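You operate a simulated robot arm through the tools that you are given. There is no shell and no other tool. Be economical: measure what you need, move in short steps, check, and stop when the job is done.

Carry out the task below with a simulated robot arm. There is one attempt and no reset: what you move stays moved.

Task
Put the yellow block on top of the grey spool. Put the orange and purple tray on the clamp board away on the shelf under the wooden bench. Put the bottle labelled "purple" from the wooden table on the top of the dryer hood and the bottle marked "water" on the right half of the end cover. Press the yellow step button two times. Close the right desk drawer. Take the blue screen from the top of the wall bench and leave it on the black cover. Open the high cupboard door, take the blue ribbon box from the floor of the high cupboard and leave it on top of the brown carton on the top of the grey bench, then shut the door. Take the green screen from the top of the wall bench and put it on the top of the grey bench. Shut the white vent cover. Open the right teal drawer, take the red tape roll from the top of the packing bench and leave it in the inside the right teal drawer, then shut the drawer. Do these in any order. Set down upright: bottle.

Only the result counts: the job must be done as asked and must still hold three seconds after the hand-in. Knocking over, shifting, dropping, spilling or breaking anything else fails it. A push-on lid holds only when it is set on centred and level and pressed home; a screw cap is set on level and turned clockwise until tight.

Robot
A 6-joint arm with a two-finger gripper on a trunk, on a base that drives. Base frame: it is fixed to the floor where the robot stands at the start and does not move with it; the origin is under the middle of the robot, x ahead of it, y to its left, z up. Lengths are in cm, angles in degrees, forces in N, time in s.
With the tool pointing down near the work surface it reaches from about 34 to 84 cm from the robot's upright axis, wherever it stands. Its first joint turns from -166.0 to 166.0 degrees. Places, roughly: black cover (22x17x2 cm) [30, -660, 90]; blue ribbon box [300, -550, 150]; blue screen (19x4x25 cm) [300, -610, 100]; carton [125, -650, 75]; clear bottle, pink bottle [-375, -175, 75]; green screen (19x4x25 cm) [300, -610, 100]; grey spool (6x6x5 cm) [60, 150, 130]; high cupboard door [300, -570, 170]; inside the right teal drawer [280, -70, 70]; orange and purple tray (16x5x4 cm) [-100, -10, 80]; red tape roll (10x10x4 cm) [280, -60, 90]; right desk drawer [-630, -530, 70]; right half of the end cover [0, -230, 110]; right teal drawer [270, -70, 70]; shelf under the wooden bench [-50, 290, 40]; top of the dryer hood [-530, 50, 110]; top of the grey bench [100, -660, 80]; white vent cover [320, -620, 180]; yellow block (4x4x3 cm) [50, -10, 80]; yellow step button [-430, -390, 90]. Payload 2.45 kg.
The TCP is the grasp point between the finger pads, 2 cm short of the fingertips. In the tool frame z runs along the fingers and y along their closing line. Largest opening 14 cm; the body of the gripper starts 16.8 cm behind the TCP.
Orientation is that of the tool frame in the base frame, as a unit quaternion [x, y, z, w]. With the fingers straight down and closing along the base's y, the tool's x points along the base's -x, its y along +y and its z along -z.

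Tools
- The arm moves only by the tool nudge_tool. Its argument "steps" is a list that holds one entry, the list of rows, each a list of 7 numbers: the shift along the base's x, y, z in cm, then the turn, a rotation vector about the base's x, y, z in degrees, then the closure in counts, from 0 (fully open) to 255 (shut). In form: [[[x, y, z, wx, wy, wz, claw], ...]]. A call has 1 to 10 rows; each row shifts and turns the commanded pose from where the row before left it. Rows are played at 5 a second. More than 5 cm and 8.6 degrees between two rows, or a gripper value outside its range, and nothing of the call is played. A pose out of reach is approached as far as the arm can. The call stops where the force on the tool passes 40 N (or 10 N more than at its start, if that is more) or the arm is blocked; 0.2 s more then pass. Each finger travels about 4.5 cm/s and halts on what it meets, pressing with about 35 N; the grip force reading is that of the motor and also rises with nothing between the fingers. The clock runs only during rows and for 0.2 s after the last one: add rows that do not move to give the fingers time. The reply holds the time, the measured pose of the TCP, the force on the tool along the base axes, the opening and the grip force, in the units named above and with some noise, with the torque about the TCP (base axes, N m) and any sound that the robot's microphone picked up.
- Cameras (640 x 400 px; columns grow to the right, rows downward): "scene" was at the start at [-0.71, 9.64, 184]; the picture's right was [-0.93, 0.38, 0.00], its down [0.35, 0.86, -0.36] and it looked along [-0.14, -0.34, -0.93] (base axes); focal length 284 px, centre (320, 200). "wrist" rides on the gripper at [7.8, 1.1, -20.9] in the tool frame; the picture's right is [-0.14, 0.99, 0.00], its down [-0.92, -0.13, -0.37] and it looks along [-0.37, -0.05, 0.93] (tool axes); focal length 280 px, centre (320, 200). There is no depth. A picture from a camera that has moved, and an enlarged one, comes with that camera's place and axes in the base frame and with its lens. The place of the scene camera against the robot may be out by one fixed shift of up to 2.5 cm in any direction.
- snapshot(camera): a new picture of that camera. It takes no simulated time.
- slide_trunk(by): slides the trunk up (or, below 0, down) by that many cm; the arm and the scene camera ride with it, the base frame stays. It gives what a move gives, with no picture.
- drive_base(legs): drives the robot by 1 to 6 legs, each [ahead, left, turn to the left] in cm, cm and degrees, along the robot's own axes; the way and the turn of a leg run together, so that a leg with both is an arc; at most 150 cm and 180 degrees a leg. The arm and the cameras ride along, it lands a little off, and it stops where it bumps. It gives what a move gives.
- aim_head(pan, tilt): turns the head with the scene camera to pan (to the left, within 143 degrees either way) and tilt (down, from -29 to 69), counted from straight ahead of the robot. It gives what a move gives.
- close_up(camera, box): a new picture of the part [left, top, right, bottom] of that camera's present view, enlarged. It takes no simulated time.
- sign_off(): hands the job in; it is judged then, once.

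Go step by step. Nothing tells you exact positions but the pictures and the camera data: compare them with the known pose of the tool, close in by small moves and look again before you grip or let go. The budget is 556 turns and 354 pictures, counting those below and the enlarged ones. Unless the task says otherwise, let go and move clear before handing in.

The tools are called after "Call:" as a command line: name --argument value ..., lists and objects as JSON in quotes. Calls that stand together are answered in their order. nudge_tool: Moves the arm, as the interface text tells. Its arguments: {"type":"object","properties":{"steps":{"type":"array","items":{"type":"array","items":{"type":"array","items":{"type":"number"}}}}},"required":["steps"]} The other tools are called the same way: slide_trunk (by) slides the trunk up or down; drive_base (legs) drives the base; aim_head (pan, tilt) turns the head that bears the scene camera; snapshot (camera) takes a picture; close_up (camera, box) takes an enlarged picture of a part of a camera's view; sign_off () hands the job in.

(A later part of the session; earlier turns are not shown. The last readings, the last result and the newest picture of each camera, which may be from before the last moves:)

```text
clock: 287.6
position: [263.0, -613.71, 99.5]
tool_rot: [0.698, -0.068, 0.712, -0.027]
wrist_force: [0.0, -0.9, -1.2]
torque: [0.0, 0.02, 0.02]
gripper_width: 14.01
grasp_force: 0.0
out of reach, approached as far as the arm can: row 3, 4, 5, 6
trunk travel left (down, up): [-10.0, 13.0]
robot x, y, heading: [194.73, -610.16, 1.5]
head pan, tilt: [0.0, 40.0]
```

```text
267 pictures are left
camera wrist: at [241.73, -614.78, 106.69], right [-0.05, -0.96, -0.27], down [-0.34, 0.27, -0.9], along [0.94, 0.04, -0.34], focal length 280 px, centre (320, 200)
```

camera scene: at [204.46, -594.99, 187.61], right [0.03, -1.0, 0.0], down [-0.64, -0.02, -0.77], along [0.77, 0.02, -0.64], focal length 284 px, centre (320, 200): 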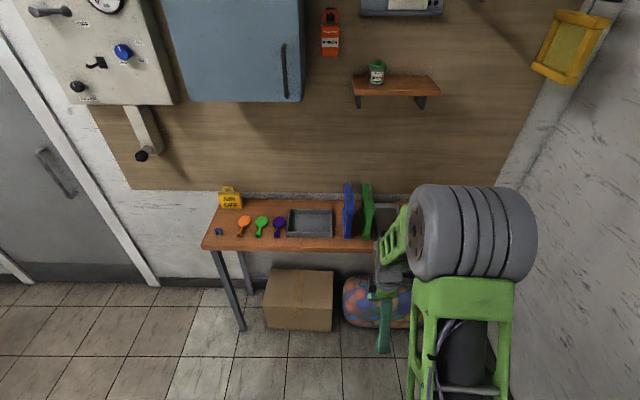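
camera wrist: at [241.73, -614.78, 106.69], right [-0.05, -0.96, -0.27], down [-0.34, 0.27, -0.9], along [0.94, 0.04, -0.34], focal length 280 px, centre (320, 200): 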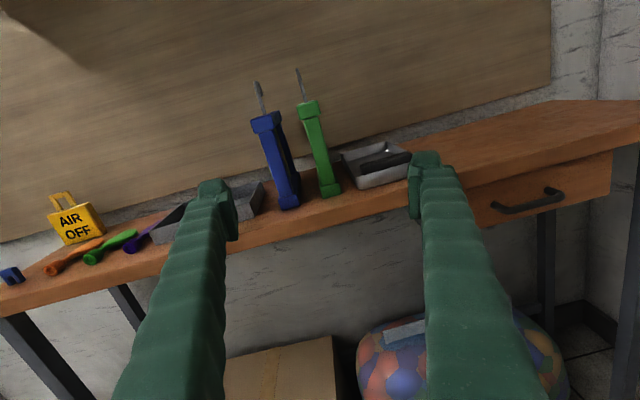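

The roll stops about 8° short this way, so I roll the other way round (camera below), which lies inside the wrist range.

Call:
nudge_tool --steps '[[[0, 0, 0, 8.2, 0, 0, 0], [0, 0, 0, 8.2, 0, 0, 0], [0, 0, 0, 8.2, 0, 0, 0], [0, 0, 0, 8.2, 0, 0, 0], [0, 0, 0, 8.2, 0, 0, 0], [0, 0, 0, 8.2, 0, 0, 0], [0, 0, 0, 8.2, 0, 0, 0], [0, 0, 0, 8.2, 0, 0, 0], [0, 0, 0, 8.2, 0, 0, 0], [0, 0, 0, 8.2, 0, 0, 0]]]'

Call:
nudge_tool --steps '[[[0, 0, 0, 8.2, 0, 0, 0], [0, 0, 0, 8.2, 0, 0, 0], [0, 0, 0, 8.2, 0, 0, 0], [0, 0, 0, 8.2, 0, 0, 0], [0, 0, 0, 8.2, 0, 0, 0], [0, 0, 0, 8.2, 0, 0, 0], [0, 0, 0, 8.2, 0, 0, 0], [0, 0, 0, 8.2, 0, 0, 0], [0, 0, 0, 8.2, 0, 0, 0], [0, 0, 0, 8.2, 0, 0, 0]]]'

Call:
snapshot --camera "wrist"

```text
clock: 289.8
position: [262.95, -613.85, 99.64]
tool_rot: [-0.509, 0.52, -0.492, 0.478]
wrist_force: [-0.1, -0.3, -0.4]
torque: [-0.02, 0.02, 0.01]
gripper_width: 13.99
grasp_force: 0.1
trunk travel left (down, up): [-10.0, 13.0]
robot x, y, heading: [195.1, -610.22, 1.4]
head pan, tilt: [0.0, 40.0]
```

```text
clock: 292.0
position: [263.0, -613.96, 99.57]
tool_rot: [-0.071, 0.715, -0.03, 0.695]
wrist_force: [0.4, -0.5, -0.3]
torque: [0.02, 0.01, -0.01]
gripper_width: 14.0
grasp_force: 0.1
trunk travel left (down, up): [-10.0, 13.0]
robot x, y, heading: [194.84, -609.67, 1.5]
head pan, tilt: [0.0, 40.0]
```

```text
266 pictures are left
camera wrist: at [241.7, -615.16, 92.21], right [-0.05, 1.0, 0.0], down [-0.34, -0.01, 0.94], along [0.94, 0.05, 0.34], focal length 280 px, centre (320, 200)
```

wrist: 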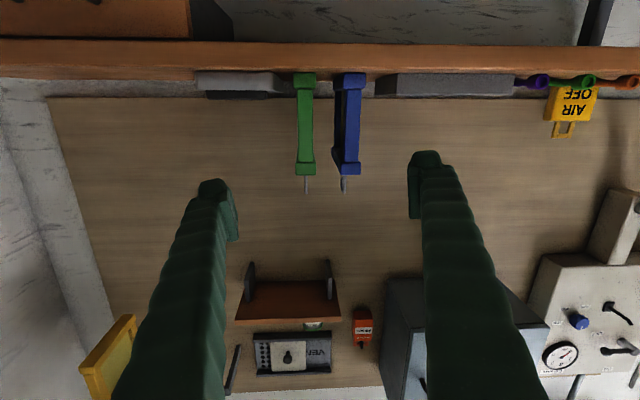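

The wrist is free this way. I finish the roll, straighten the tool, and line up with the blue screen (y≈-606.8).

Call:
nudge_tool --steps '[[[0, 0, 0, 8.2, 0, 0, 100], [0, 2, 1.4, 0, -1.8, -3.2, 120], [0, 2.5, 0, 0, 0, 0, 120], [0, 2.5, 0, 0, 0, 0, 120]]]'

Call:
drive_base --legs '[[16, 0, -1.5]]'

Call:
snapshot --camera "wrist"

```text
clock: 293.0
position: [262.89, -606.85, 100.74]
tool_rot: [-0.001, 0.704, 0.0, 0.71]
wrist_force: [-1.0, -0.5, -0.6]
torque: [0.0, -0.02, 0.02]
gripper_width: 7.42
grasp_force: 0.1
trunk travel left (down, up): [-10.0, 13.0]
robot x, y, heading: [194.48, -610.26, 1.5]
head pan, tilt: [0.0, 40.0]
```

```text
clock: 294.4
position: [278.95, -608.65, 100.71]
tool_rot: [0.008, 0.705, -0.009, 0.71]
wrist_force: [0.1, 0.5, -0.5]
torque: [0.0, -0.04, -0.01]
gripper_width: 7.41
grasp_force: 0.0
trunk travel left (down, up): [-10.0, 13.0]
robot x, y, heading: [210.75, -609.91, -0.1]
head pan, tilt: [0.0, 40.0]
```

```text
265 pictures are left
camera wrist: at [257.96, -607.12, 92.7], right [0.02, 0.99, 0.14], down [-0.38, -0.12, 0.92], along [0.93, -0.07, 0.37], focal length 280 px, centre (320, 200)
```

wrist: 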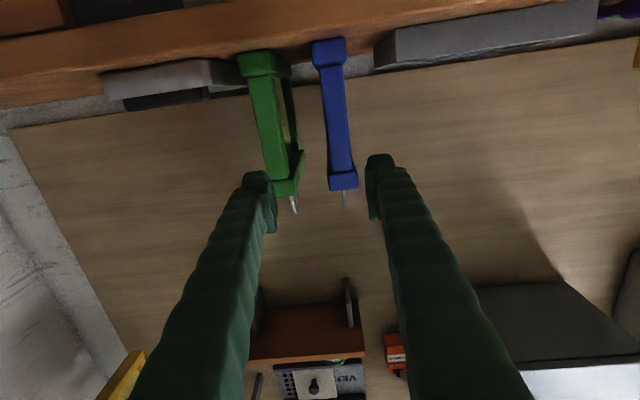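

Call:
nudge_tool --steps '[[[0, 2.3, 0, 0, 0, 1.4, 120], [4, 0, 0, 0, 0, 0, 120], [4, 0, 0, 0, 0, 0, 120], [2, 0, 0, 0, 0, 0, 120]]]'

Call:
snapshot --camera "wrist"

Call:
close_up --camera "scene" --box '[240, 120, 480, 280]'

```text
clock: 295.4
position: [289.02, -606.23, 100.68]
tool_rot: [0.0, 0.704, -0.001, 0.71]
wrist_force: [0.5, -0.2, -0.2]
torque: [0.02, 0.0, 0.0]
gripper_width: 7.38
grasp_force: 0.0
trunk travel left (down, up): [-10.0, 13.0]
robot x, y, heading: [210.71, -610.06, -0.0]
head pan, tilt: [0.0, 40.0]
```

```text
264 pictures are left
camera wrist: at [268.09, -605.35, 92.73], right [0.0, 0.99, 0.14], down [-0.38, -0.13, 0.92], along [0.93, -0.05, 0.37], focal length 280 px, centre (320, 200)
```

wrist: 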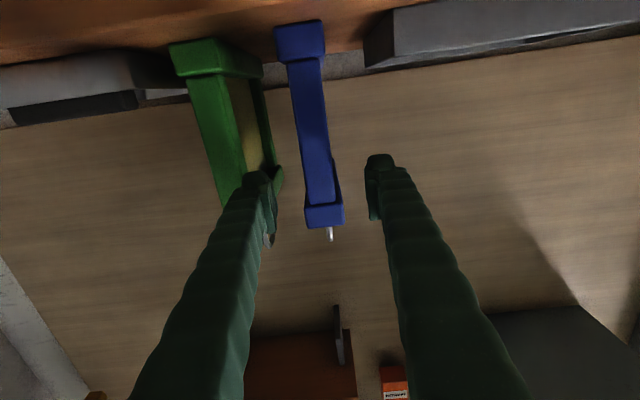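

```text
2.50 times, centred on (360, 200) of scene
camera zoom: at [220.67, -595.01, 187.61], right [0.0, -1.0, 0.0], down [-0.64, 0.0, -0.77], along [0.77, 0.0, -0.64], focal length 710 px, centre (220, 200)
```

zoom: 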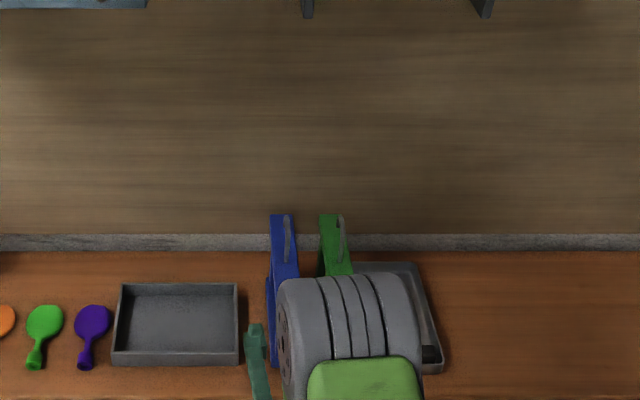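

Aligned. I advance along the faces of the blue screen.

Call:
nudge_tool --steps '[[[3, -0.3, 0, 0, 0, 0, 130], [4, 0, 0, 0, 0, 0, 130], [4, 0, 0, 0, 0, 0, 130], [4, 0, 0, 0, 0, 0, 130]]]'

Call:
snapshot --camera "wrist"

```text
clock: 296.4
position: [304.01, -606.61, 100.71]
tool_rot: [-0.001, 0.705, -0.001, 0.709]
wrist_force: [-0.5, -0.1, 0.4]
torque: [0.01, 0.0, 0.02]
gripper_width: 6.88
grasp_force: 0.1
trunk travel left (down, up): [-10.0, 13.0]
robot x, y, heading: [210.95, -610.05, 0.1]
head pan, tilt: [0.0, 40.0]
```

```text
262 pictures are left
camera wrist: at [283.09, -605.72, 92.65], right [0.0, 0.99, 0.14], down [-0.37, -0.13, 0.92], along [0.93, -0.05, 0.37], focal length 280 px, centre (320, 200)
```

wrist: 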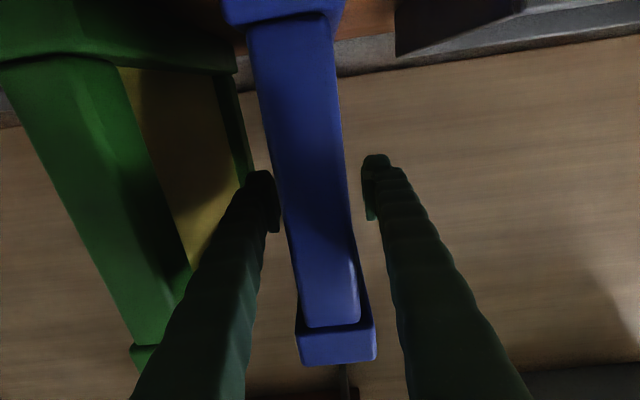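

The frame's top rail is the best place to grip (centre of mass below it). I move up to it and a little deeper, then close.

Call:
nudge_tool --steps '[[[0, 0, 2, 0, 0, 0, 130], [2, 0, 1.8, 0, 0, 0, 130]]]'

Call:
snapshot --camera "wrist"

```text
clock: 297.0
position: [305.9, -606.56, 104.57]
tool_rot: [0.0, 0.705, -0.001, 0.709]
wrist_force: [0.8, -0.4, 0.4]
torque: [-0.01, 0.0, -0.02]
gripper_width: 6.85
grasp_force: 0.1
trunk travel left (down, up): [-10.0, 13.0]
robot x, y, heading: [210.76, -609.6, 0.2]
head pan, tilt: [0.0, 40.0]
```

```text
261 pictures are left
camera wrist: at [284.95, -605.68, 96.52], right [0.0, 0.99, 0.14], down [-0.38, -0.13, 0.92], along [0.93, -0.05, 0.37], focal length 280 px, centre (320, 200)
```

wrist: 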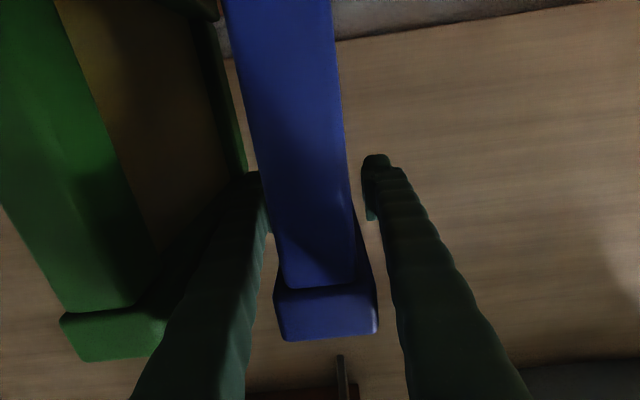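

Call:
nudge_tool --steps '[[[0, 0, 3, 0, 0, 0, 130], [0, 0, 0, 0, 0, 0, 180], [0, 0, 0, 0, 0, 0, 220], [0, 0, 0, 0, 0, 0, 255], [0, 0, 0, 0, 0, 0, 255]]]'

Call:
snapshot --camera "wrist"

```text
clock: 298.2
position: [305.85, -606.51, 107.43]
tool_rot: [-0.001, 0.705, 0.0, 0.709]
wrist_force: [-0.9, 0.5, 0.5]
torque: [0.02, 0.05, 0.03]
gripper_width: 3.81
grasp_force: 34.9
trunk travel left (down, up): [-10.0, 13.0]
robot x, y, heading: [210.14, -610.14, -0.0]
head pan, tilt: [0.0, 40.0]
```

```text
260 pictures are left
camera wrist: at [284.86, -605.63, 99.49], right [0.0, 0.99, 0.14], down [-0.37, -0.13, 0.92], along [0.93, -0.05, 0.37], focal length 280 px, centre (320, 200)
```

wrist: 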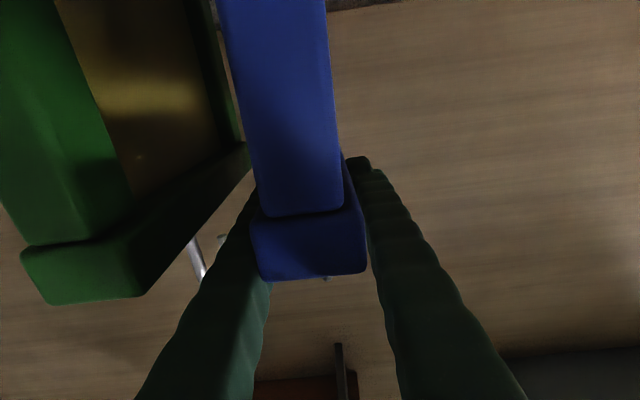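

Gripped at 3.8 cm. I lift it and check.

Call:
nudge_tool --steps '[[[0, 0, 1, 0, 0, 0, 255], [0, 0, 2, 0, 0, 0, 255], [0, 0, 3, 0, 0, 0, 255], [-2, 0, 3, 0, 0, 0, 255]]]'

Call:
snapshot --camera "wrist"

Call:
close_up --camera "scene" --box '[240, 120, 480, 280]'

```text
clock: 299.2
position: [303.87, -606.6, 116.38]
tool_rot: [-0.001, 0.705, -0.001, 0.709]
wrist_force: [0.0, -0.4, -2.6]
torque: [0.02, -0.07, 0.0]
gripper_width: 3.82
grasp_force: 35.0
trunk travel left (down, up): [-10.0, 13.0]
robot x, y, heading: [210.96, -609.99, 0.1]
head pan, tilt: [0.0, 40.0]
```

```text
259 pictures are left
camera wrist: at [282.88, -605.59, 108.42], right [0.0, 0.99, 0.14], down [-0.37, -0.13, 0.92], along [0.93, -0.05, 0.37], focal length 280 px, centre (320, 200)
```

wrist: 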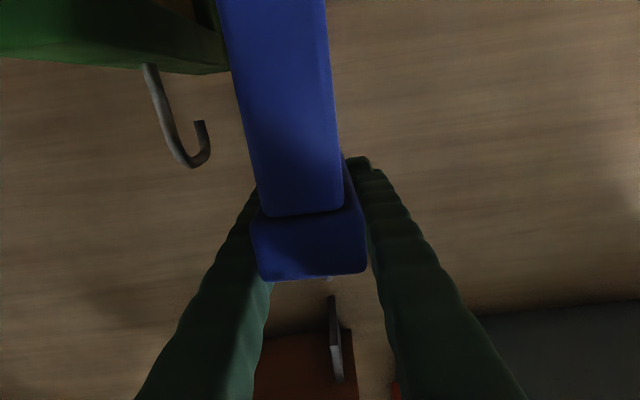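

```text
2.50 times, centred on (360, 200) of scene
camera zoom: at [220.59, -595.02, 187.62], right [0.0, -1.0, 0.0], down [-0.64, 0.0, -0.77], along [0.77, 0.0, -0.64], focal length 710 px, centre (220, 200)
```

zoom: 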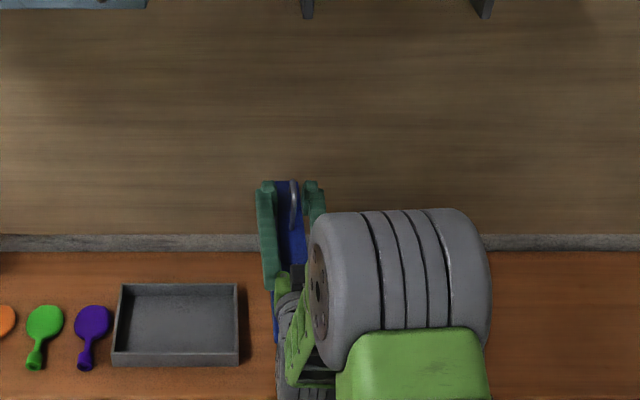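

The blue screen hangs steady. I back away, and drive round to face the blue machine on the grey bench.

Call:
drive_base --legs '[[-40, 0, 0], [0, 82, 0], [0, 0, -90], [0, -138, 0]]'

Call:
aim_head --pan 0 --tilt 35

Call:
snapshot --camera "scene"

Call:
snapshot --camera "wrist"

```text
clock: 324.6
position: [36.93, -622.16, 116.41]
tool_rot: [0.494, 0.502, -0.499, 0.505]
wrist_force: [0.0, 0.1, -2.6]
torque: [-0.08, 0.01, -0.02]
gripper_width: 3.82
grasp_force: 34.4
trunk travel left (down, up): [-10.0, 13.0]
robot x, y, heading: [31.75, -529.01, -89.1]
head pan, tilt: [0.0, 40.0]
```

```text
clock: 325.3
position: [36.9, -622.04, 116.34]
tool_rot: [0.494, 0.503, -0.498, 0.505]
wrist_force: [-0.6, -0.4, -2.3]
torque: [-0.07, -0.01, 0.03]
gripper_width: 3.78
grasp_force: 35.2
trunk travel left (down, up): [-10.0, 13.0]
robot x, y, heading: [32.38, -528.52, -89.2]
head pan, tilt: [0.0, 35.0]
```

```text
257 pictures are left
camera scene: at [46.53, -537.73, 188.36], right [-1.0, -0.02, 0.0], down [-0.01, 0.57, -0.82], along [0.01, -0.82, -0.57], focal length 284 px, centre (320, 200)
```

scene: 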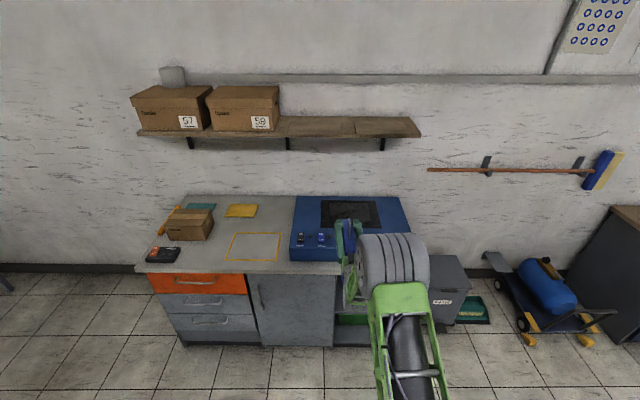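

```text
256 pictures are left
camera wrist: at [37.44, -601.33, 108.36], right [0.99, 0.02, 0.14], down [-0.13, 0.37, 0.92], along [-0.04, -0.93, 0.37], focal length 280 px, centre (320, 200)
```

wrist: 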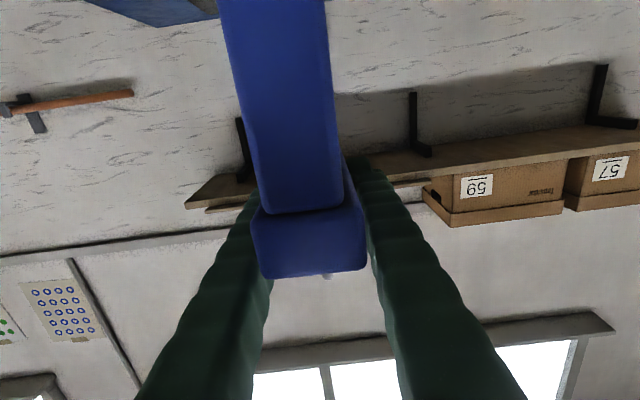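

Call:
close_up --camera "scene" --box '[280, 180, 430, 280]'

```text
4.00 times, centred on (355, 230) of scene
camera zoom: at [46.53, -537.73, 188.36], right [-1.0, -0.02, 0.0], down [-0.01, 0.57, -0.82], along [0.01, -0.82, -0.57], focal length 1136 px, centre (180, 80)
```

zoom: 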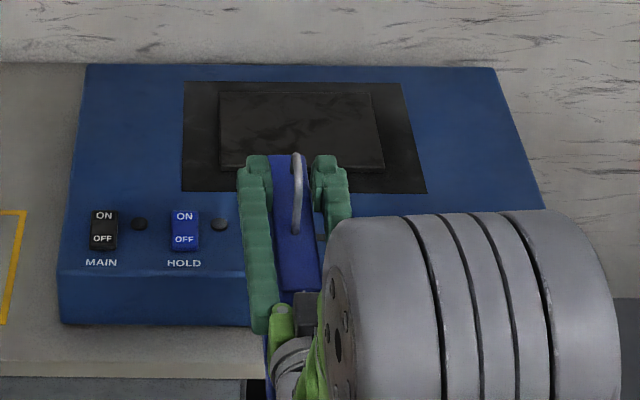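

The black cover is centred at about (31.5,-663), top z≈93. I raise the screen and drive forward over it.

Call:
nudge_tool --steps '[[[0, 0, 3.5, 0, 0, 0, 255], [0, 0, 3.5, 0, 0, 0, 255]]]'

Call:
drive_base --legs '[[38, -5.4, 0]]'

Call:
snapshot --camera "scene"

Call:
snapshot --camera "wrist"

```text
clock: 325.9
position: [36.71, -621.85, 123.6]
tool_rot: [0.494, 0.503, -0.498, 0.505]
wrist_force: [0.2, 0.3, -2.2]
torque: [-0.04, -0.03, 0.0]
gripper_width: 3.79
grasp_force: 35.0
trunk travel left (down, up): [-10.0, 13.0]
robot x, y, heading: [31.48, -528.7, -88.8]
head pan, tilt: [0.0, 35.0]
```

```text
clock: 328.3
position: [31.58, -659.94, 123.38]
tool_rot: [0.495, 0.501, -0.5, 0.504]
wrist_force: [0.4, -1.0, -2.8]
torque: [-0.12, 0.05, 0.03]
gripper_width: 3.78
grasp_force: 35.0
trunk travel left (down, up): [-10.0, 13.0]
robot x, y, heading: [27.46, -566.57, -89.6]
head pan, tilt: [0.0, 35.0]
```

```text
254 pictures are left
camera scene: at [41.63, -575.7, 188.36], right [-1.0, -0.01, 0.0], down [-0.01, 0.57, -0.82], along [0.01, -0.82, -0.57], focal length 284 px, centre (320, 200)
```

scene: 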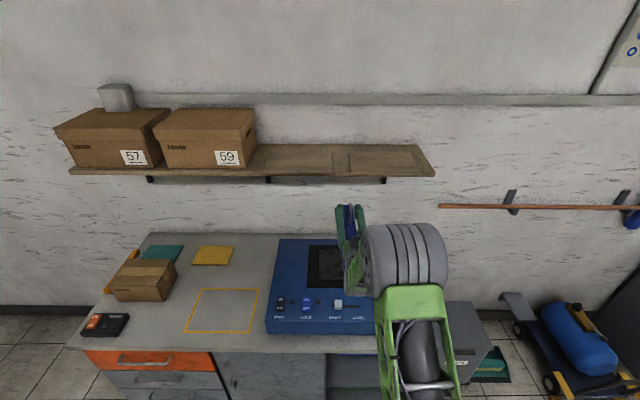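

```text
253 pictures are left
camera wrist: at [32.32, -639.11, 115.38], right [0.99, 0.01, 0.14], down [-0.13, 0.37, 0.92], along [-0.04, -0.93, 0.37], focal length 280 px, centre (320, 200)
```

wrist: 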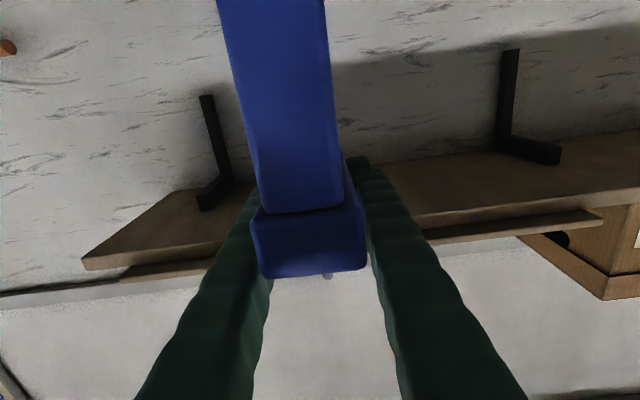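

Call:
close_up --camera "scene" --box '[260, 190, 420, 340]'

```text
2.67 times, centred on (340, 265) of scene
camera zoom: at [41.63, -575.7, 188.36], right [-1.0, -0.01, 0.0], down [-0.01, 0.57, -0.82], along [0.01, -0.82, -0.57], focal length 758 px, centre (267, 27)
```

zoom: 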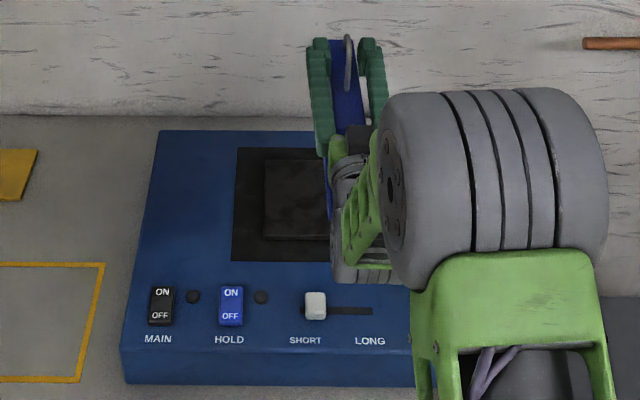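

The screen is over the cover in x; I go 2.8 cm deeper and lower step by step to contact.

Call:
nudge_tool --steps '[[[-0.2, -2.8, 0, 0, 0, 0, 255], [0, 0, -3, 0, 0, 0, 255], [0, 0, -3, 0, 0, 0, 255], [0, 0, -1, 0, 0, 0, 255], [0, 0, -0.8, 0, 0, 0, 255], [0, 0, -0.8, 0, 0, 0, 255], [0, 0, -0.8, 0, 0, 0, 255]]]'

Call:
close_up --camera "scene" --box '[260, 190, 420, 340]'

```text
clock: 329.9
position: [31.44, -662.58, 114.06]
tool_rot: [0.494, 0.502, -0.499, 0.505]
wrist_force: [-1.0, -0.3, -2.0]
torque: [-0.06, 0.01, 0.0]
gripper_width: 3.78
grasp_force: 34.6
trunk travel left (down, up): [-10.0, 13.0]
robot x, y, heading: [27.09, -566.7, -89.1]
head pan, tilt: [0.0, 35.0]
```

```text
2.67 times, centred on (340, 265) of scene
camera zoom: at [41.65, -575.62, 188.36], right [-1.0, -0.01, 0.0], down [-0.01, 0.57, -0.82], along [0.01, -0.82, -0.57], focal length 758 px, centre (267, 27)
```

zoom: 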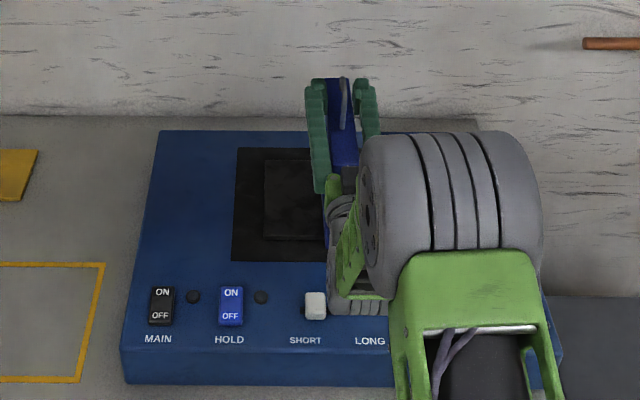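

Call:
nudge_tool --steps '[[[0, 0, -0.7, 0, 0, 0, 255], [0, 0, -0.7, 0, 0, 0, 255], [0, 0, -0.7, 0, 0, 0, 255], [0, 0, -0.7, 0, 0, 0, 255], [0, 0, -0.7, 0, 0, 0, 255]]]'

```text
clock: 331.1
position: [31.36, -662.6, 110.71]
tool_rot: [0.493, 0.5, -0.501, 0.505]
wrist_force: [0.8, -0.1, 2.7]
torque: [0.21, -0.03, -0.01]
gripper_width: 3.8
grasp_force: 34.7
trunk travel left (down, up): [-10.0, 13.0]
robot x, y, heading: [27.02, -566.88, -89.2]
head pan, tilt: [0.0, 35.0]
```

Call:
nudge_tool --steps '[[[0, 0, -0.3, 0, 0, 0, 255], [0, 0, -0.3, 0, 0, 0, 255]]]'

Call:
snapshot --camera "wrist"

```text
clock: 331.7
position: [31.34, -662.52, 110.86]
tool_rot: [0.492, 0.499, -0.502, 0.507]
wrist_force: [1.0, -5.0, 27.9]
torque: [1.17, 0.08, -0.05]
gripper_width: 3.84
grasp_force: 35.3
trunk travel left (down, up): [-10.0, 13.0]
robot x, y, heading: [26.9, -566.76, -89.3]
head pan, tilt: [0.0, 35.0]
```

```text
250 pictures are left
camera wrist: at [32.15, -641.86, 102.49], right [0.99, 0.01, 0.14], down [-0.13, 0.38, 0.91], along [-0.04, -0.92, 0.38], focal length 280 px, centre (320, 200)
```

wrist: 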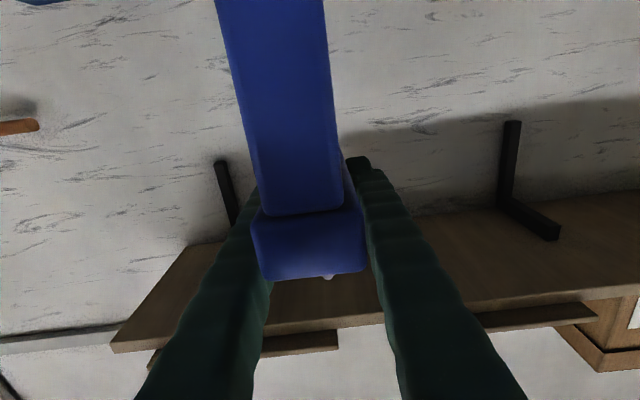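

Contact under the screen. I relieve, open, and withdraw straight back.

Call:
nudge_tool --steps '[[[0, 0, 0.2, 0, 0, 0, 240], [0, 0, 0, 0, 0, 0, 200], [0, 0, 0, 0, 0, 0, 160], [0, 0, 0, 0, 0, 0, 130], [0, 0, 0, 0, 0, 0, 130]]]'

Call:
snapshot --camera "wrist"

```text
clock: 332.9
position: [31.32, -662.52, 110.24]
tool_rot: [0.495, 0.502, -0.499, 0.504]
wrist_force: [-0.8, 0.7, -0.1]
torque: [0.01, 0.01, 0.0]
gripper_width: 6.86
grasp_force: 0.1
trunk travel left (down, up): [-10.0, 13.0]
robot x, y, heading: [27.27, -566.74, -89.5]
head pan, tilt: [0.0, 35.0]
```

```text
249 pictures are left
camera wrist: at [32.14, -641.73, 102.15], right [0.99, 0.01, 0.14], down [-0.13, 0.37, 0.92], along [-0.04, -0.93, 0.37], focal length 280 px, centre (320, 200)
```

wrist: 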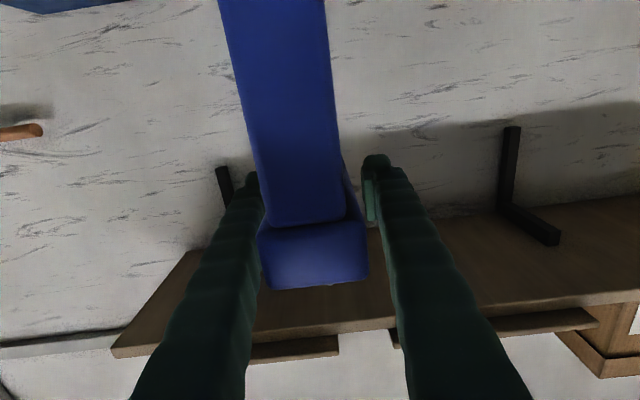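

Released and standing. I drive straight back and look.

Call:
drive_base --legs '[[-35, 0, 0]]'

Call:
snapshot --camera "scene"

Call:
snapshot --camera "wrist"

```text
clock: 335.2
position: [31.1, -627.12, 110.3]
tool_rot: [0.495, 0.502, -0.499, 0.504]
wrist_force: [0.7, -0.1, 0.2]
torque: [-0.01, -0.02, 0.01]
gripper_width: 6.85
grasp_force: 0.0
trunk travel left (down, up): [-10.0, 13.0]
robot x, y, heading: [26.82, -531.27, -89.2]
head pan, tilt: [0.0, 35.0]
```

```text
248 pictures are left
camera scene: at [41.2, -540.27, 188.37], right [-1.0, -0.01, 0.0], down [-0.01, 0.57, -0.82], along [0.01, -0.82, -0.57], focal length 284 px, centre (320, 200)
```

scene: 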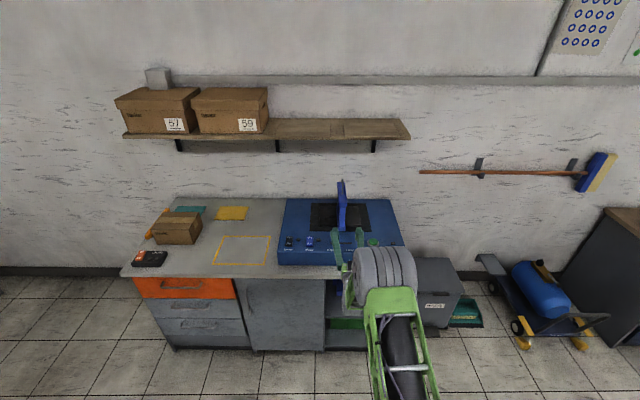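

```text
247 pictures are left
camera wrist: at [31.8, -606.51, 102.24], right [0.99, 0.01, 0.14], down [-0.13, 0.37, 0.92], along [-0.04, -0.93, 0.37], focal length 280 px, centre (320, 200)
```

wrist: 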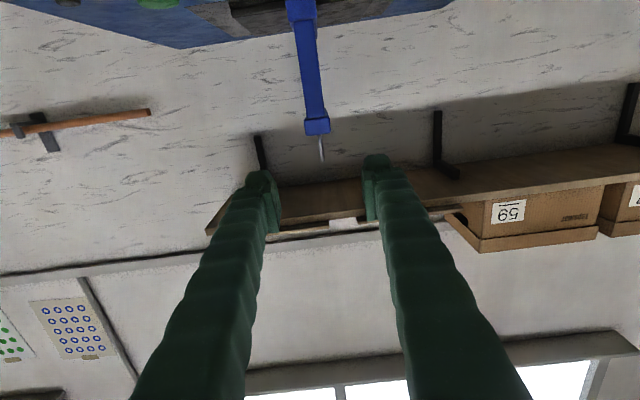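

Call:
close_up --camera "scene" --box '[270, 170, 420, 280]'

```text
3.64 times, centred on (345, 225) of scene
camera zoom: at [41.2, -540.27, 188.37], right [-1.0, -0.01, 0.0], down [-0.01, 0.57, -0.82], along [0.01, -0.82, -0.57], focal length 1033 px, centre (229, 109)
```

zoom: 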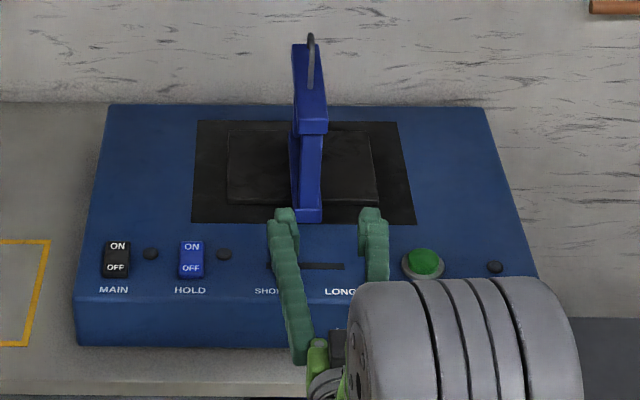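

The blue screen stands on the black cover. Now the green screen: I drive back to the wall bench.

Call:
drive_base --legs '[[0, 142, 0], [0, 0, 89.2], [0, -86, 0]]'

Call:
snapshot --camera "wrist"

```text
clock: 359.2
position: [263.95, -613.68, 110.22]
tool_rot: [-0.003, 0.705, 0.002, 0.709]
wrist_force: [0.0, 0.1, 0.0]
torque: [0.0, 0.03, -0.02]
gripper_width: 6.88
grasp_force: 0.0
trunk travel left (down, up): [-10.0, 13.0]
robot x, y, heading: [168.53, -617.19, 0.3]
head pan, tilt: [0.0, 35.0]
```

```text
245 pictures are left
camera wrist: at [243.14, -612.88, 102.2], right [-0.01, 0.99, 0.14], down [-0.37, -0.13, 0.92], along [0.93, -0.05, 0.37], focal length 280 px, centre (320, 200)
```

wrist: 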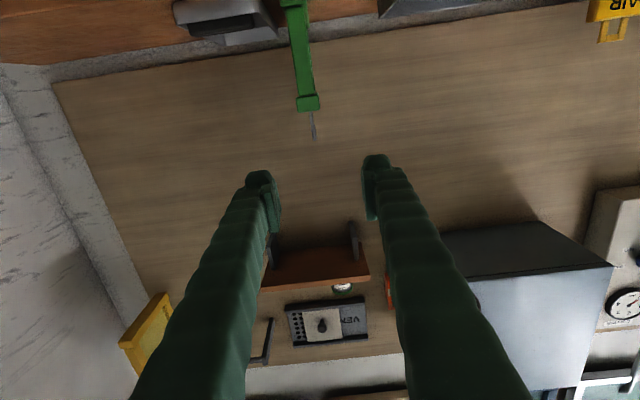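

Call:
nudge_tool --steps '[[[0, -1.6, -2.6, 0, 0, 0, 130]]]'

Call:
drive_base --legs '[[24, 0, 0]]'

Call:
snapshot --camera "wrist"

```text
clock: 359.6
position: [264.11, -615.43, 107.49]
tool_rot: [-0.003, 0.704, 0.002, 0.71]
wrist_force: [0.0, 0.5, 0.7]
torque: [0.01, 0.0, 0.0]
gripper_width: 6.87
grasp_force: 0.0
trunk travel left (down, up): [-10.0, 13.0]
robot x, y, heading: [168.33, -617.31, 0.4]
head pan, tilt: [0.0, 35.0]
```

```text
clock: 361.4
position: [288.13, -615.15, 107.5]
tool_rot: [-0.003, 0.705, 0.002, 0.709]
wrist_force: [0.6, 0.1, -0.7]
torque: [-0.03, -0.02, -0.02]
gripper_width: 6.86
grasp_force: 0.1
trunk travel left (down, up): [-10.0, 13.0]
robot x, y, heading: [192.52, -617.2, 0.0]
head pan, tilt: [0.0, 35.0]
```

```text
244 pictures are left
camera wrist: at [267.02, -614.32, 99.43], right [-0.01, 0.99, 0.14], down [-0.37, -0.13, 0.92], along [0.93, -0.05, 0.37], focal length 280 px, centre (320, 200)
```

wrist: 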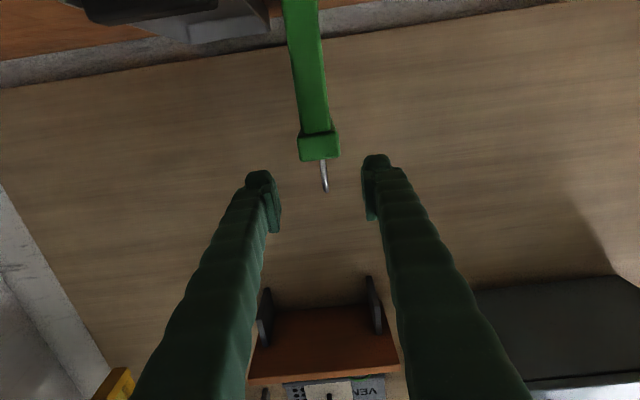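

Centred. I advance with the base to the gripping depth.

Call:
drive_base --legs '[[12, 0, 0]]'

Call:
snapshot --camera "wrist"

```text
clock: 362.6
position: [299.68, -614.92, 107.47]
tool_rot: [-0.003, 0.705, 0.001, 0.71]
wrist_force: [0.5, 0.3, -0.5]
torque: [0.03, -0.02, -0.04]
gripper_width: 6.86
grasp_force: 0.0
trunk travel left (down, up): [-10.0, 13.0]
robot x, y, heading: [203.67, -616.86, 0.5]
head pan, tilt: [0.0, 35.0]
```

```text
243 pictures are left
camera wrist: at [278.68, -614.16, 99.41], right [-0.01, 0.99, 0.14], down [-0.37, -0.13, 0.92], along [0.93, -0.04, 0.37], focal length 280 px, centre (320, 200)
```

wrist: 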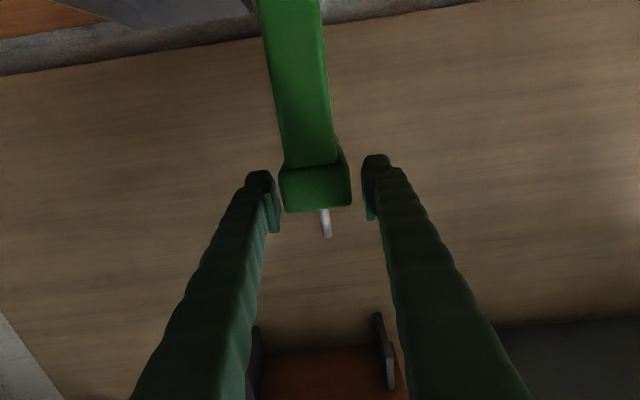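

Call:
nudge_tool --steps '[[[3.2, -0.3, 0, 0, 0, 0, 130], [3, 0, 0, 0, 0, 0, 130], [0, 0, 0, 0, 0, 0, 180], [0, 0, 0, 0, 0, 0, 220], [0, 0, 0, 0, 0, 0, 255], [0, 0, 0, 0, 0, 0, 255]]]'

Call:
nudge_tool --steps '[[[0, 0, 1, 0, 0, 0, 255], [0, 0, 2, 0, 0, 0, 255], [0, 0, 3, 0, 0, 0, 255], [-2, 0, 3, 0, 0, 0, 255]]]'

Call:
snapshot --camera "wrist"

```text
clock: 364.0
position: [305.74, -615.06, 107.47]
tool_rot: [-0.003, 0.705, 0.002, 0.709]
wrist_force: [1.0, 0.6, 1.9]
torque: [-0.01, 0.01, -0.07]
gripper_width: 3.81
grasp_force: 34.8
trunk travel left (down, up): [-10.0, 13.0]
robot x, y, heading: [203.85, -617.19, 0.6]
head pan, tilt: [0.0, 35.0]
```

```text
clock: 365.0
position: [303.68, -615.21, 116.81]
tool_rot: [-0.003, 0.705, 0.001, 0.709]
wrist_force: [0.5, -0.1, -2.3]
torque: [0.01, -0.06, 0.0]
gripper_width: 3.81
grasp_force: 34.8
trunk travel left (down, up): [-10.0, 13.0]
robot x, y, heading: [203.94, -617.04, 0.4]
head pan, tilt: [0.0, 35.0]
```

```text
242 pictures are left
camera wrist: at [282.75, -614.49, 108.66], right [-0.01, 0.99, 0.14], down [-0.37, -0.13, 0.92], along [0.93, -0.04, 0.37], focal length 280 px, centre (320, 200)
```

wrist: 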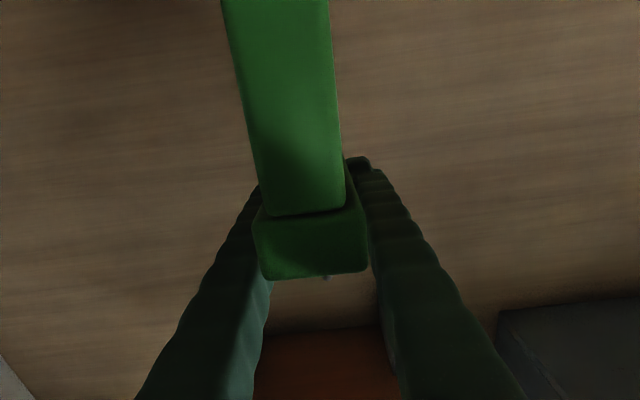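

Green screen in hand. I drive round to the front of the grey bench.

Call:
drive_base --legs '[[-36, 0, 0], [0, 85, 0], [0, 0, -90], [0, -85, 0]]'

Call:
snapshot --camera "scene"

```text
clock: 386.1
position: [80.5, -629.22, 116.58]
tool_rot: [-0.507, -0.489, 0.512, -0.491]
wrist_force: [0.1, 0.5, -3.2]
torque: [-0.08, 0.03, 0.01]
gripper_width: 3.8
grasp_force: 34.7
trunk travel left (down, up): [-10.0, 13.0]
robot x, y, heading: [83.4, -529.3, -92.3]
head pan, tilt: [0.0, 35.0]
```

```text
241 pictures are left
camera scene: at [97.38, -538.93, 188.36], right [-1.0, 0.04, 0.0], down [0.02, 0.57, -0.82], along [-0.03, -0.82, -0.57], focal length 284 px, centre (320, 200)
```

scene: 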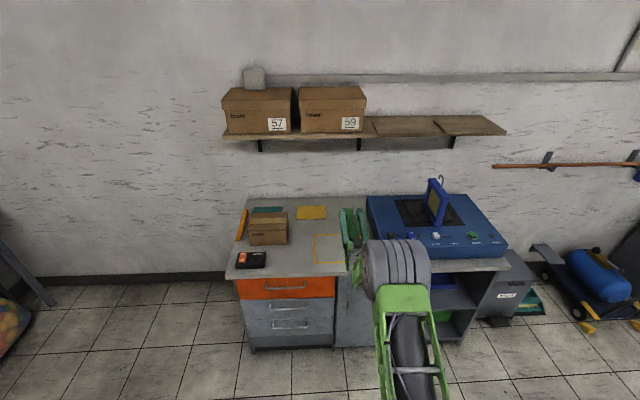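

Call:
drive_base --legs '[[22, 0, 2.3]]'

Call:
nudge_tool --steps '[[[0, 0, -3, 0, 0, 0, 255], [0, 0, -3, 0, 0, 0, 255], [0, 0, -3, 0, 0, 0, 255]]]'

Call:
close_up --camera "scene" --box '[200, 160, 440, 310]'

```text
clock: 387.8
position: [84.2, -651.45, 116.46]
tool_rot: [-0.498, -0.499, 0.502, -0.501]
wrist_force: [-0.6, -0.4, -3.1]
torque: [-0.12, 0.04, -0.03]
gripper_width: 3.83
grasp_force: 34.6
trunk travel left (down, up): [-10.0, 13.0]
robot x, y, heading: [83.15, -551.32, -89.9]
head pan, tilt: [0.0, 35.0]
```

```text
clock: 388.6
position: [84.19, -651.41, 107.6]
tool_rot: [-0.498, -0.498, 0.503, -0.501]
wrist_force: [0.8, 0.2, -2.3]
torque: [-0.07, 0.0, -0.03]
gripper_width: 3.82
grasp_force: 35.3
trunk travel left (down, up): [-10.0, 13.0]
robot x, y, heading: [82.79, -551.72, -90.2]
head pan, tilt: [0.0, 35.0]
```

```text
2.67 times, centred on (320, 235) of scene
camera zoom: at [97.34, -560.5, 188.36], right [-1.0, 0.0, 0.0], down [0.0, 0.57, -0.82], along [0.0, -0.82, -0.57], focal length 758 px, centre (320, 107)
```

zoom: 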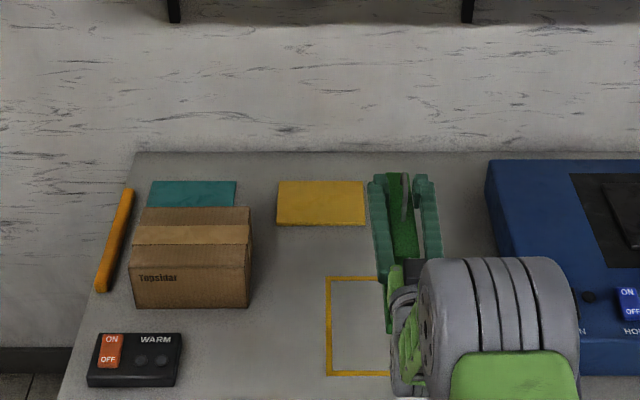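

Call:
nudge_tool --steps '[[[0, 0, -3, 0, 0, 0, 255], [0, 0, -2, 0, 0, 0, 255], [0, 0, -1, 0, 0, 0, 255], [0, 0, -0.7, 0, 0, 0, 255], [0, 0, -0.7, 0, 0, 0, 255], [0, 0, -0.7, 0, 0, 0, 255]]]'

```text
clock: 389.9
position: [84.01, -651.33, 99.52]
tool_rot: [-0.499, -0.498, 0.502, -0.5]
wrist_force: [-0.3, 0.3, -0.5]
torque: [0.12, 0.02, -0.05]
gripper_width: 3.82
grasp_force: 35.1
trunk travel left (down, up): [-10.0, 13.0]
robot x, y, heading: [83.3, -551.29, -90.2]
head pan, tilt: [0.0, 35.0]
```

Call:
nudge_tool --steps '[[[0, 0, -0.4, 0, 0, 0, 255], [0, 0, -0.4, 0, 0, 0, 255]]]'

```text
clock: 390.6
position: [84.16, -651.38, 99.52]
tool_rot: [-0.496, -0.495, 0.506, -0.503]
wrist_force: [2.8, -0.6, 23.2]
torque: [0.89, 0.08, -0.07]
gripper_width: 3.79
grasp_force: 35.1
trunk travel left (down, up): [-10.0, 13.0]
robot x, y, heading: [82.84, -551.66, -90.3]
head pan, tilt: [0.0, 35.0]
```

Contact with the bench. I relieve, open and back away.

Call:
nudge_tool --steps '[[[0, 0, 0.4, 0, 0, 0, 240], [0, 0, 0, 0, 0, 0, 200], [0, 0, 0, 0, 0, 0, 160], [0, 0, 0, 0, 0, 0, 130], [0, 0, 0, 0, 0, 0, 130]]]'

Call:
drive_base --legs '[[-35, 0, 0]]'

Call:
snapshot --camera "scene"

```text
clock: 391.8
position: [84.03, -651.29, 99.05]
tool_rot: [-0.499, -0.499, 0.502, -0.5]
wrist_force: [0.0, 1.1, 0.5]
torque: [-0.02, 0.03, 0.04]
gripper_width: 6.87
grasp_force: 0.0
trunk travel left (down, up): [-10.0, 13.0]
robot x, y, heading: [82.9, -551.43, -90.1]
head pan, tilt: [0.0, 35.0]
```

```text
clock: 394.0
position: [84.03, -617.1, 99.16]
tool_rot: [-0.498, -0.499, 0.502, -0.501]
wrist_force: [-2.1, 0.7, -0.5]
torque: [-0.01, -0.01, -0.02]
gripper_width: 6.85
grasp_force: 0.0
trunk travel left (down, up): [-10.0, 13.0]
robot x, y, heading: [83.16, -517.07, -90.4]
head pan, tilt: [0.0, 35.0]
```

```text
239 pictures are left
camera scene: at [97.36, -526.16, 188.37], right [-1.0, 0.0, 0.0], down [0.0, 0.57, -0.82], along [0.0, -0.82, -0.57], focal length 284 px, centre (320, 200)
```

scene: 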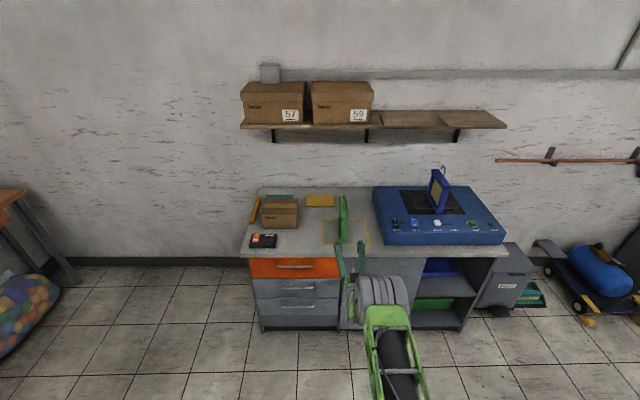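

Green screen stands on the grey bench. Next the high cupboard: I drive in front of it and raise the arm.

Call:
drive_base --legs '[[0, 90, 0], [0, 0, 90], [0, -68, 0]]'

Call:
slide_trunk --by 13

Call:
nudge_tool --steps '[[[0, 0, 4.9, 0, 0, 0, 130], [0, 0, 4.9, 0, 0, 0, 130], [0, 0, 4.9, 0, 0, 0, 130], [0, 0, 4.9, 0, 0, 0, 130], [0, 0, 4.9, 0, 0, 0, 130], [0, 0, 4.9, 0, 0, 0, 130], [0, 0, 4.9, 0, 0, 0, 130], [0, 0, 4.9, 0, 0, 0, 130], [0, 0, 4.9, 0, 0, 0, 130], [0, 0, 4, 0, 0, 0, 130]]]'

Call:
snapshot --camera "wrist"

Call:
snapshot --camera "scene"

```text
clock: 412.2
position: [273.88, -584.86, 99.16]
tool_rot: [0.002, 0.705, -0.003, 0.709]
wrist_force: [0.9, -0.2, 0.4]
torque: [0.01, -0.01, 0.02]
gripper_width: 6.87
grasp_force: 0.0
trunk travel left (down, up): [-10.0, 13.0]
robot x, y, heading: [174.11, -585.32, -0.6]
head pan, tilt: [0.0, 35.0]
```

```text
clock: 413.8
position: [273.82, -584.81, 112.16]
tool_rot: [0.002, 0.705, -0.003, 0.709]
wrist_force: [-0.7, 0.0, 0.2]
torque: [0.02, 0.01, 0.03]
gripper_width: 6.88
grasp_force: 0.0
trunk travel left (down, up): [-23.0, 0.0]
robot x, y, heading: [173.75, -585.45, -0.4]
head pan, tilt: [0.0, 35.0]
```

```text
clock: 416.0
position: [273.89, -584.59, 160.41]
tool_rot: [0.002, 0.705, -0.003, 0.71]
wrist_force: [0.8, 0.4, 0.4]
torque: [0.01, 0.02, 0.01]
gripper_width: 6.84
grasp_force: 0.1
trunk travel left (down, up): [-23.0, 0.0]
robot x, y, heading: [173.8, -585.27, -0.3]
head pan, tilt: [0.0, 35.0]
```

```text
238 pictures are left
camera wrist: at [253.03, -583.57, 152.43], right [0.01, 0.99, 0.14], down [-0.38, -0.12, 0.92], along [0.93, -0.06, 0.37], focal length 280 px, centre (320, 200)
```

wrist: 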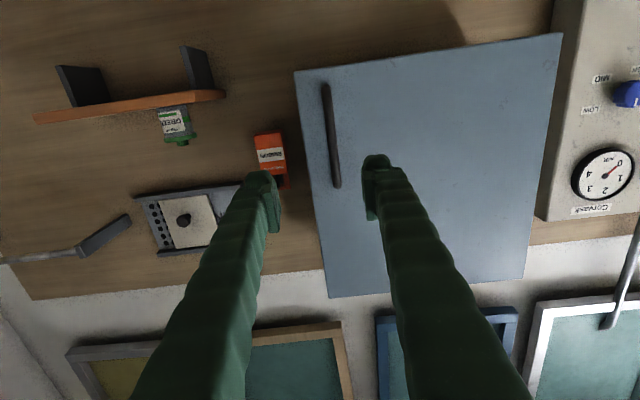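

```text
237 pictures are left
camera scene: at [184.17, -570.74, 201.37], right [-0.01, -1.0, 0.0], down [-0.57, 0.0, -0.82], along [0.82, 0.0, -0.57], focal length 284 px, centre (320, 200)
```

scene: 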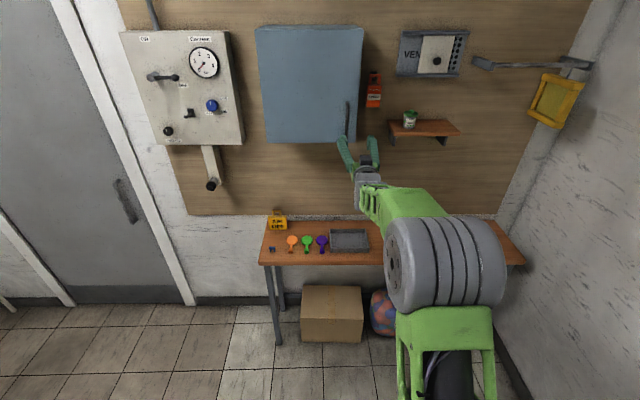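

The handle bar is at y≈-583.3, z 152–168. I line up and drive in close, then feel forward.

Call:
nudge_tool --steps '[[[0, 1.3, 0, 0, 0, 0, 130]]]'

Call:
drive_base --legs '[[14, 0, 0]]'

Call:
snapshot --camera "wrist"

```text
clock: 416.4
position: [273.84, -583.28, 160.52]
tool_rot: [0.001, 0.705, -0.003, 0.71]
wrist_force: [0.2, -0.6, -0.6]
torque: [0.0, 0.02, 0.0]
gripper_width: 6.85
grasp_force: 0.1
trunk travel left (down, up): [-23.0, 0.0]
robot x, y, heading: [173.97, -585.6, -0.1]
head pan, tilt: [0.0, 35.0]
```

```text
clock: 417.7
position: [287.8, -583.81, 160.21]
tool_rot: [0.003, 0.706, -0.004, 0.708]
wrist_force: [0.8, 0.2, -0.4]
torque: [-0.01, -0.07, 0.01]
gripper_width: 6.87
grasp_force: 0.0
trunk travel left (down, up): [-23.0, 0.0]
robot x, y, heading: [187.59, -585.48, -0.3]
head pan, tilt: [0.0, 35.0]
```

```text
236 pictures are left
camera wrist: at [266.88, -582.67, 152.25], right [0.01, 0.99, 0.14], down [-0.37, -0.12, 0.92], along [0.93, -0.06, 0.37], focal length 280 px, centre (320, 200)
```

wrist: 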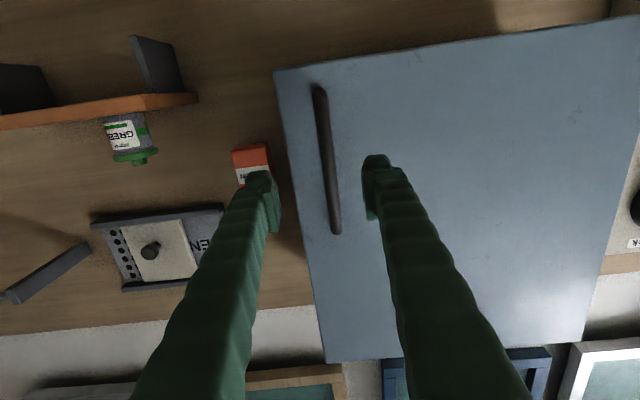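

Call:
nudge_tool --steps '[[[3, 0.5, 0, 0, 0, 0, 130], [3, 0, 0, 0, 0, 0, 130], [2, 0, 0, 0, 0, 0, 130], [1, 0, 0, 0, 0, 0, 130], [1, 0, 0, 0, 0, 0, 130]]]'

Call:
snapshot --camera "wrist"

```text
clock: 418.7
position: [295.91, -583.3, 160.39]
tool_rot: [0.002, 0.706, -0.004, 0.708]
wrist_force: [-39.3, -3.3, -0.7]
torque: [0.05, 0.06, 1.66]
gripper_width: 6.94
grasp_force: 0.0
trunk travel left (down, up): [-23.0, 0.0]
robot x, y, heading: [187.64, -585.69, -0.6]
head pan, tilt: [0.0, 35.0]
stopped in row 5: the force on the tool passed its limit at 51 N (the readings are from after the stop); the commanded pose is now the measured one
```

```text
235 pictures are left
camera wrist: at [274.87, -582.16, 152.42], right [0.01, 0.99, 0.14], down [-0.37, -0.12, 0.92], along [0.93, -0.06, 0.37], focal length 280 px, centre (320, 200)
```

wrist: 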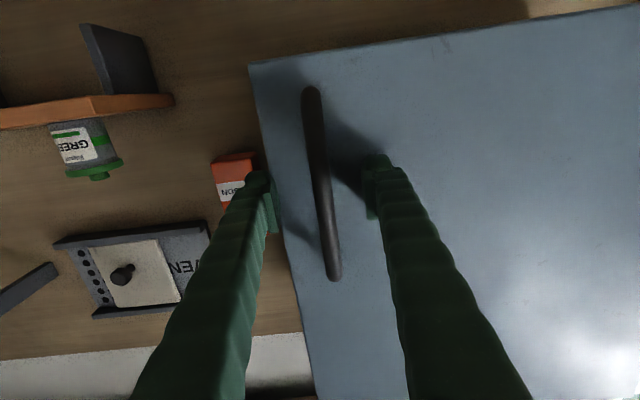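

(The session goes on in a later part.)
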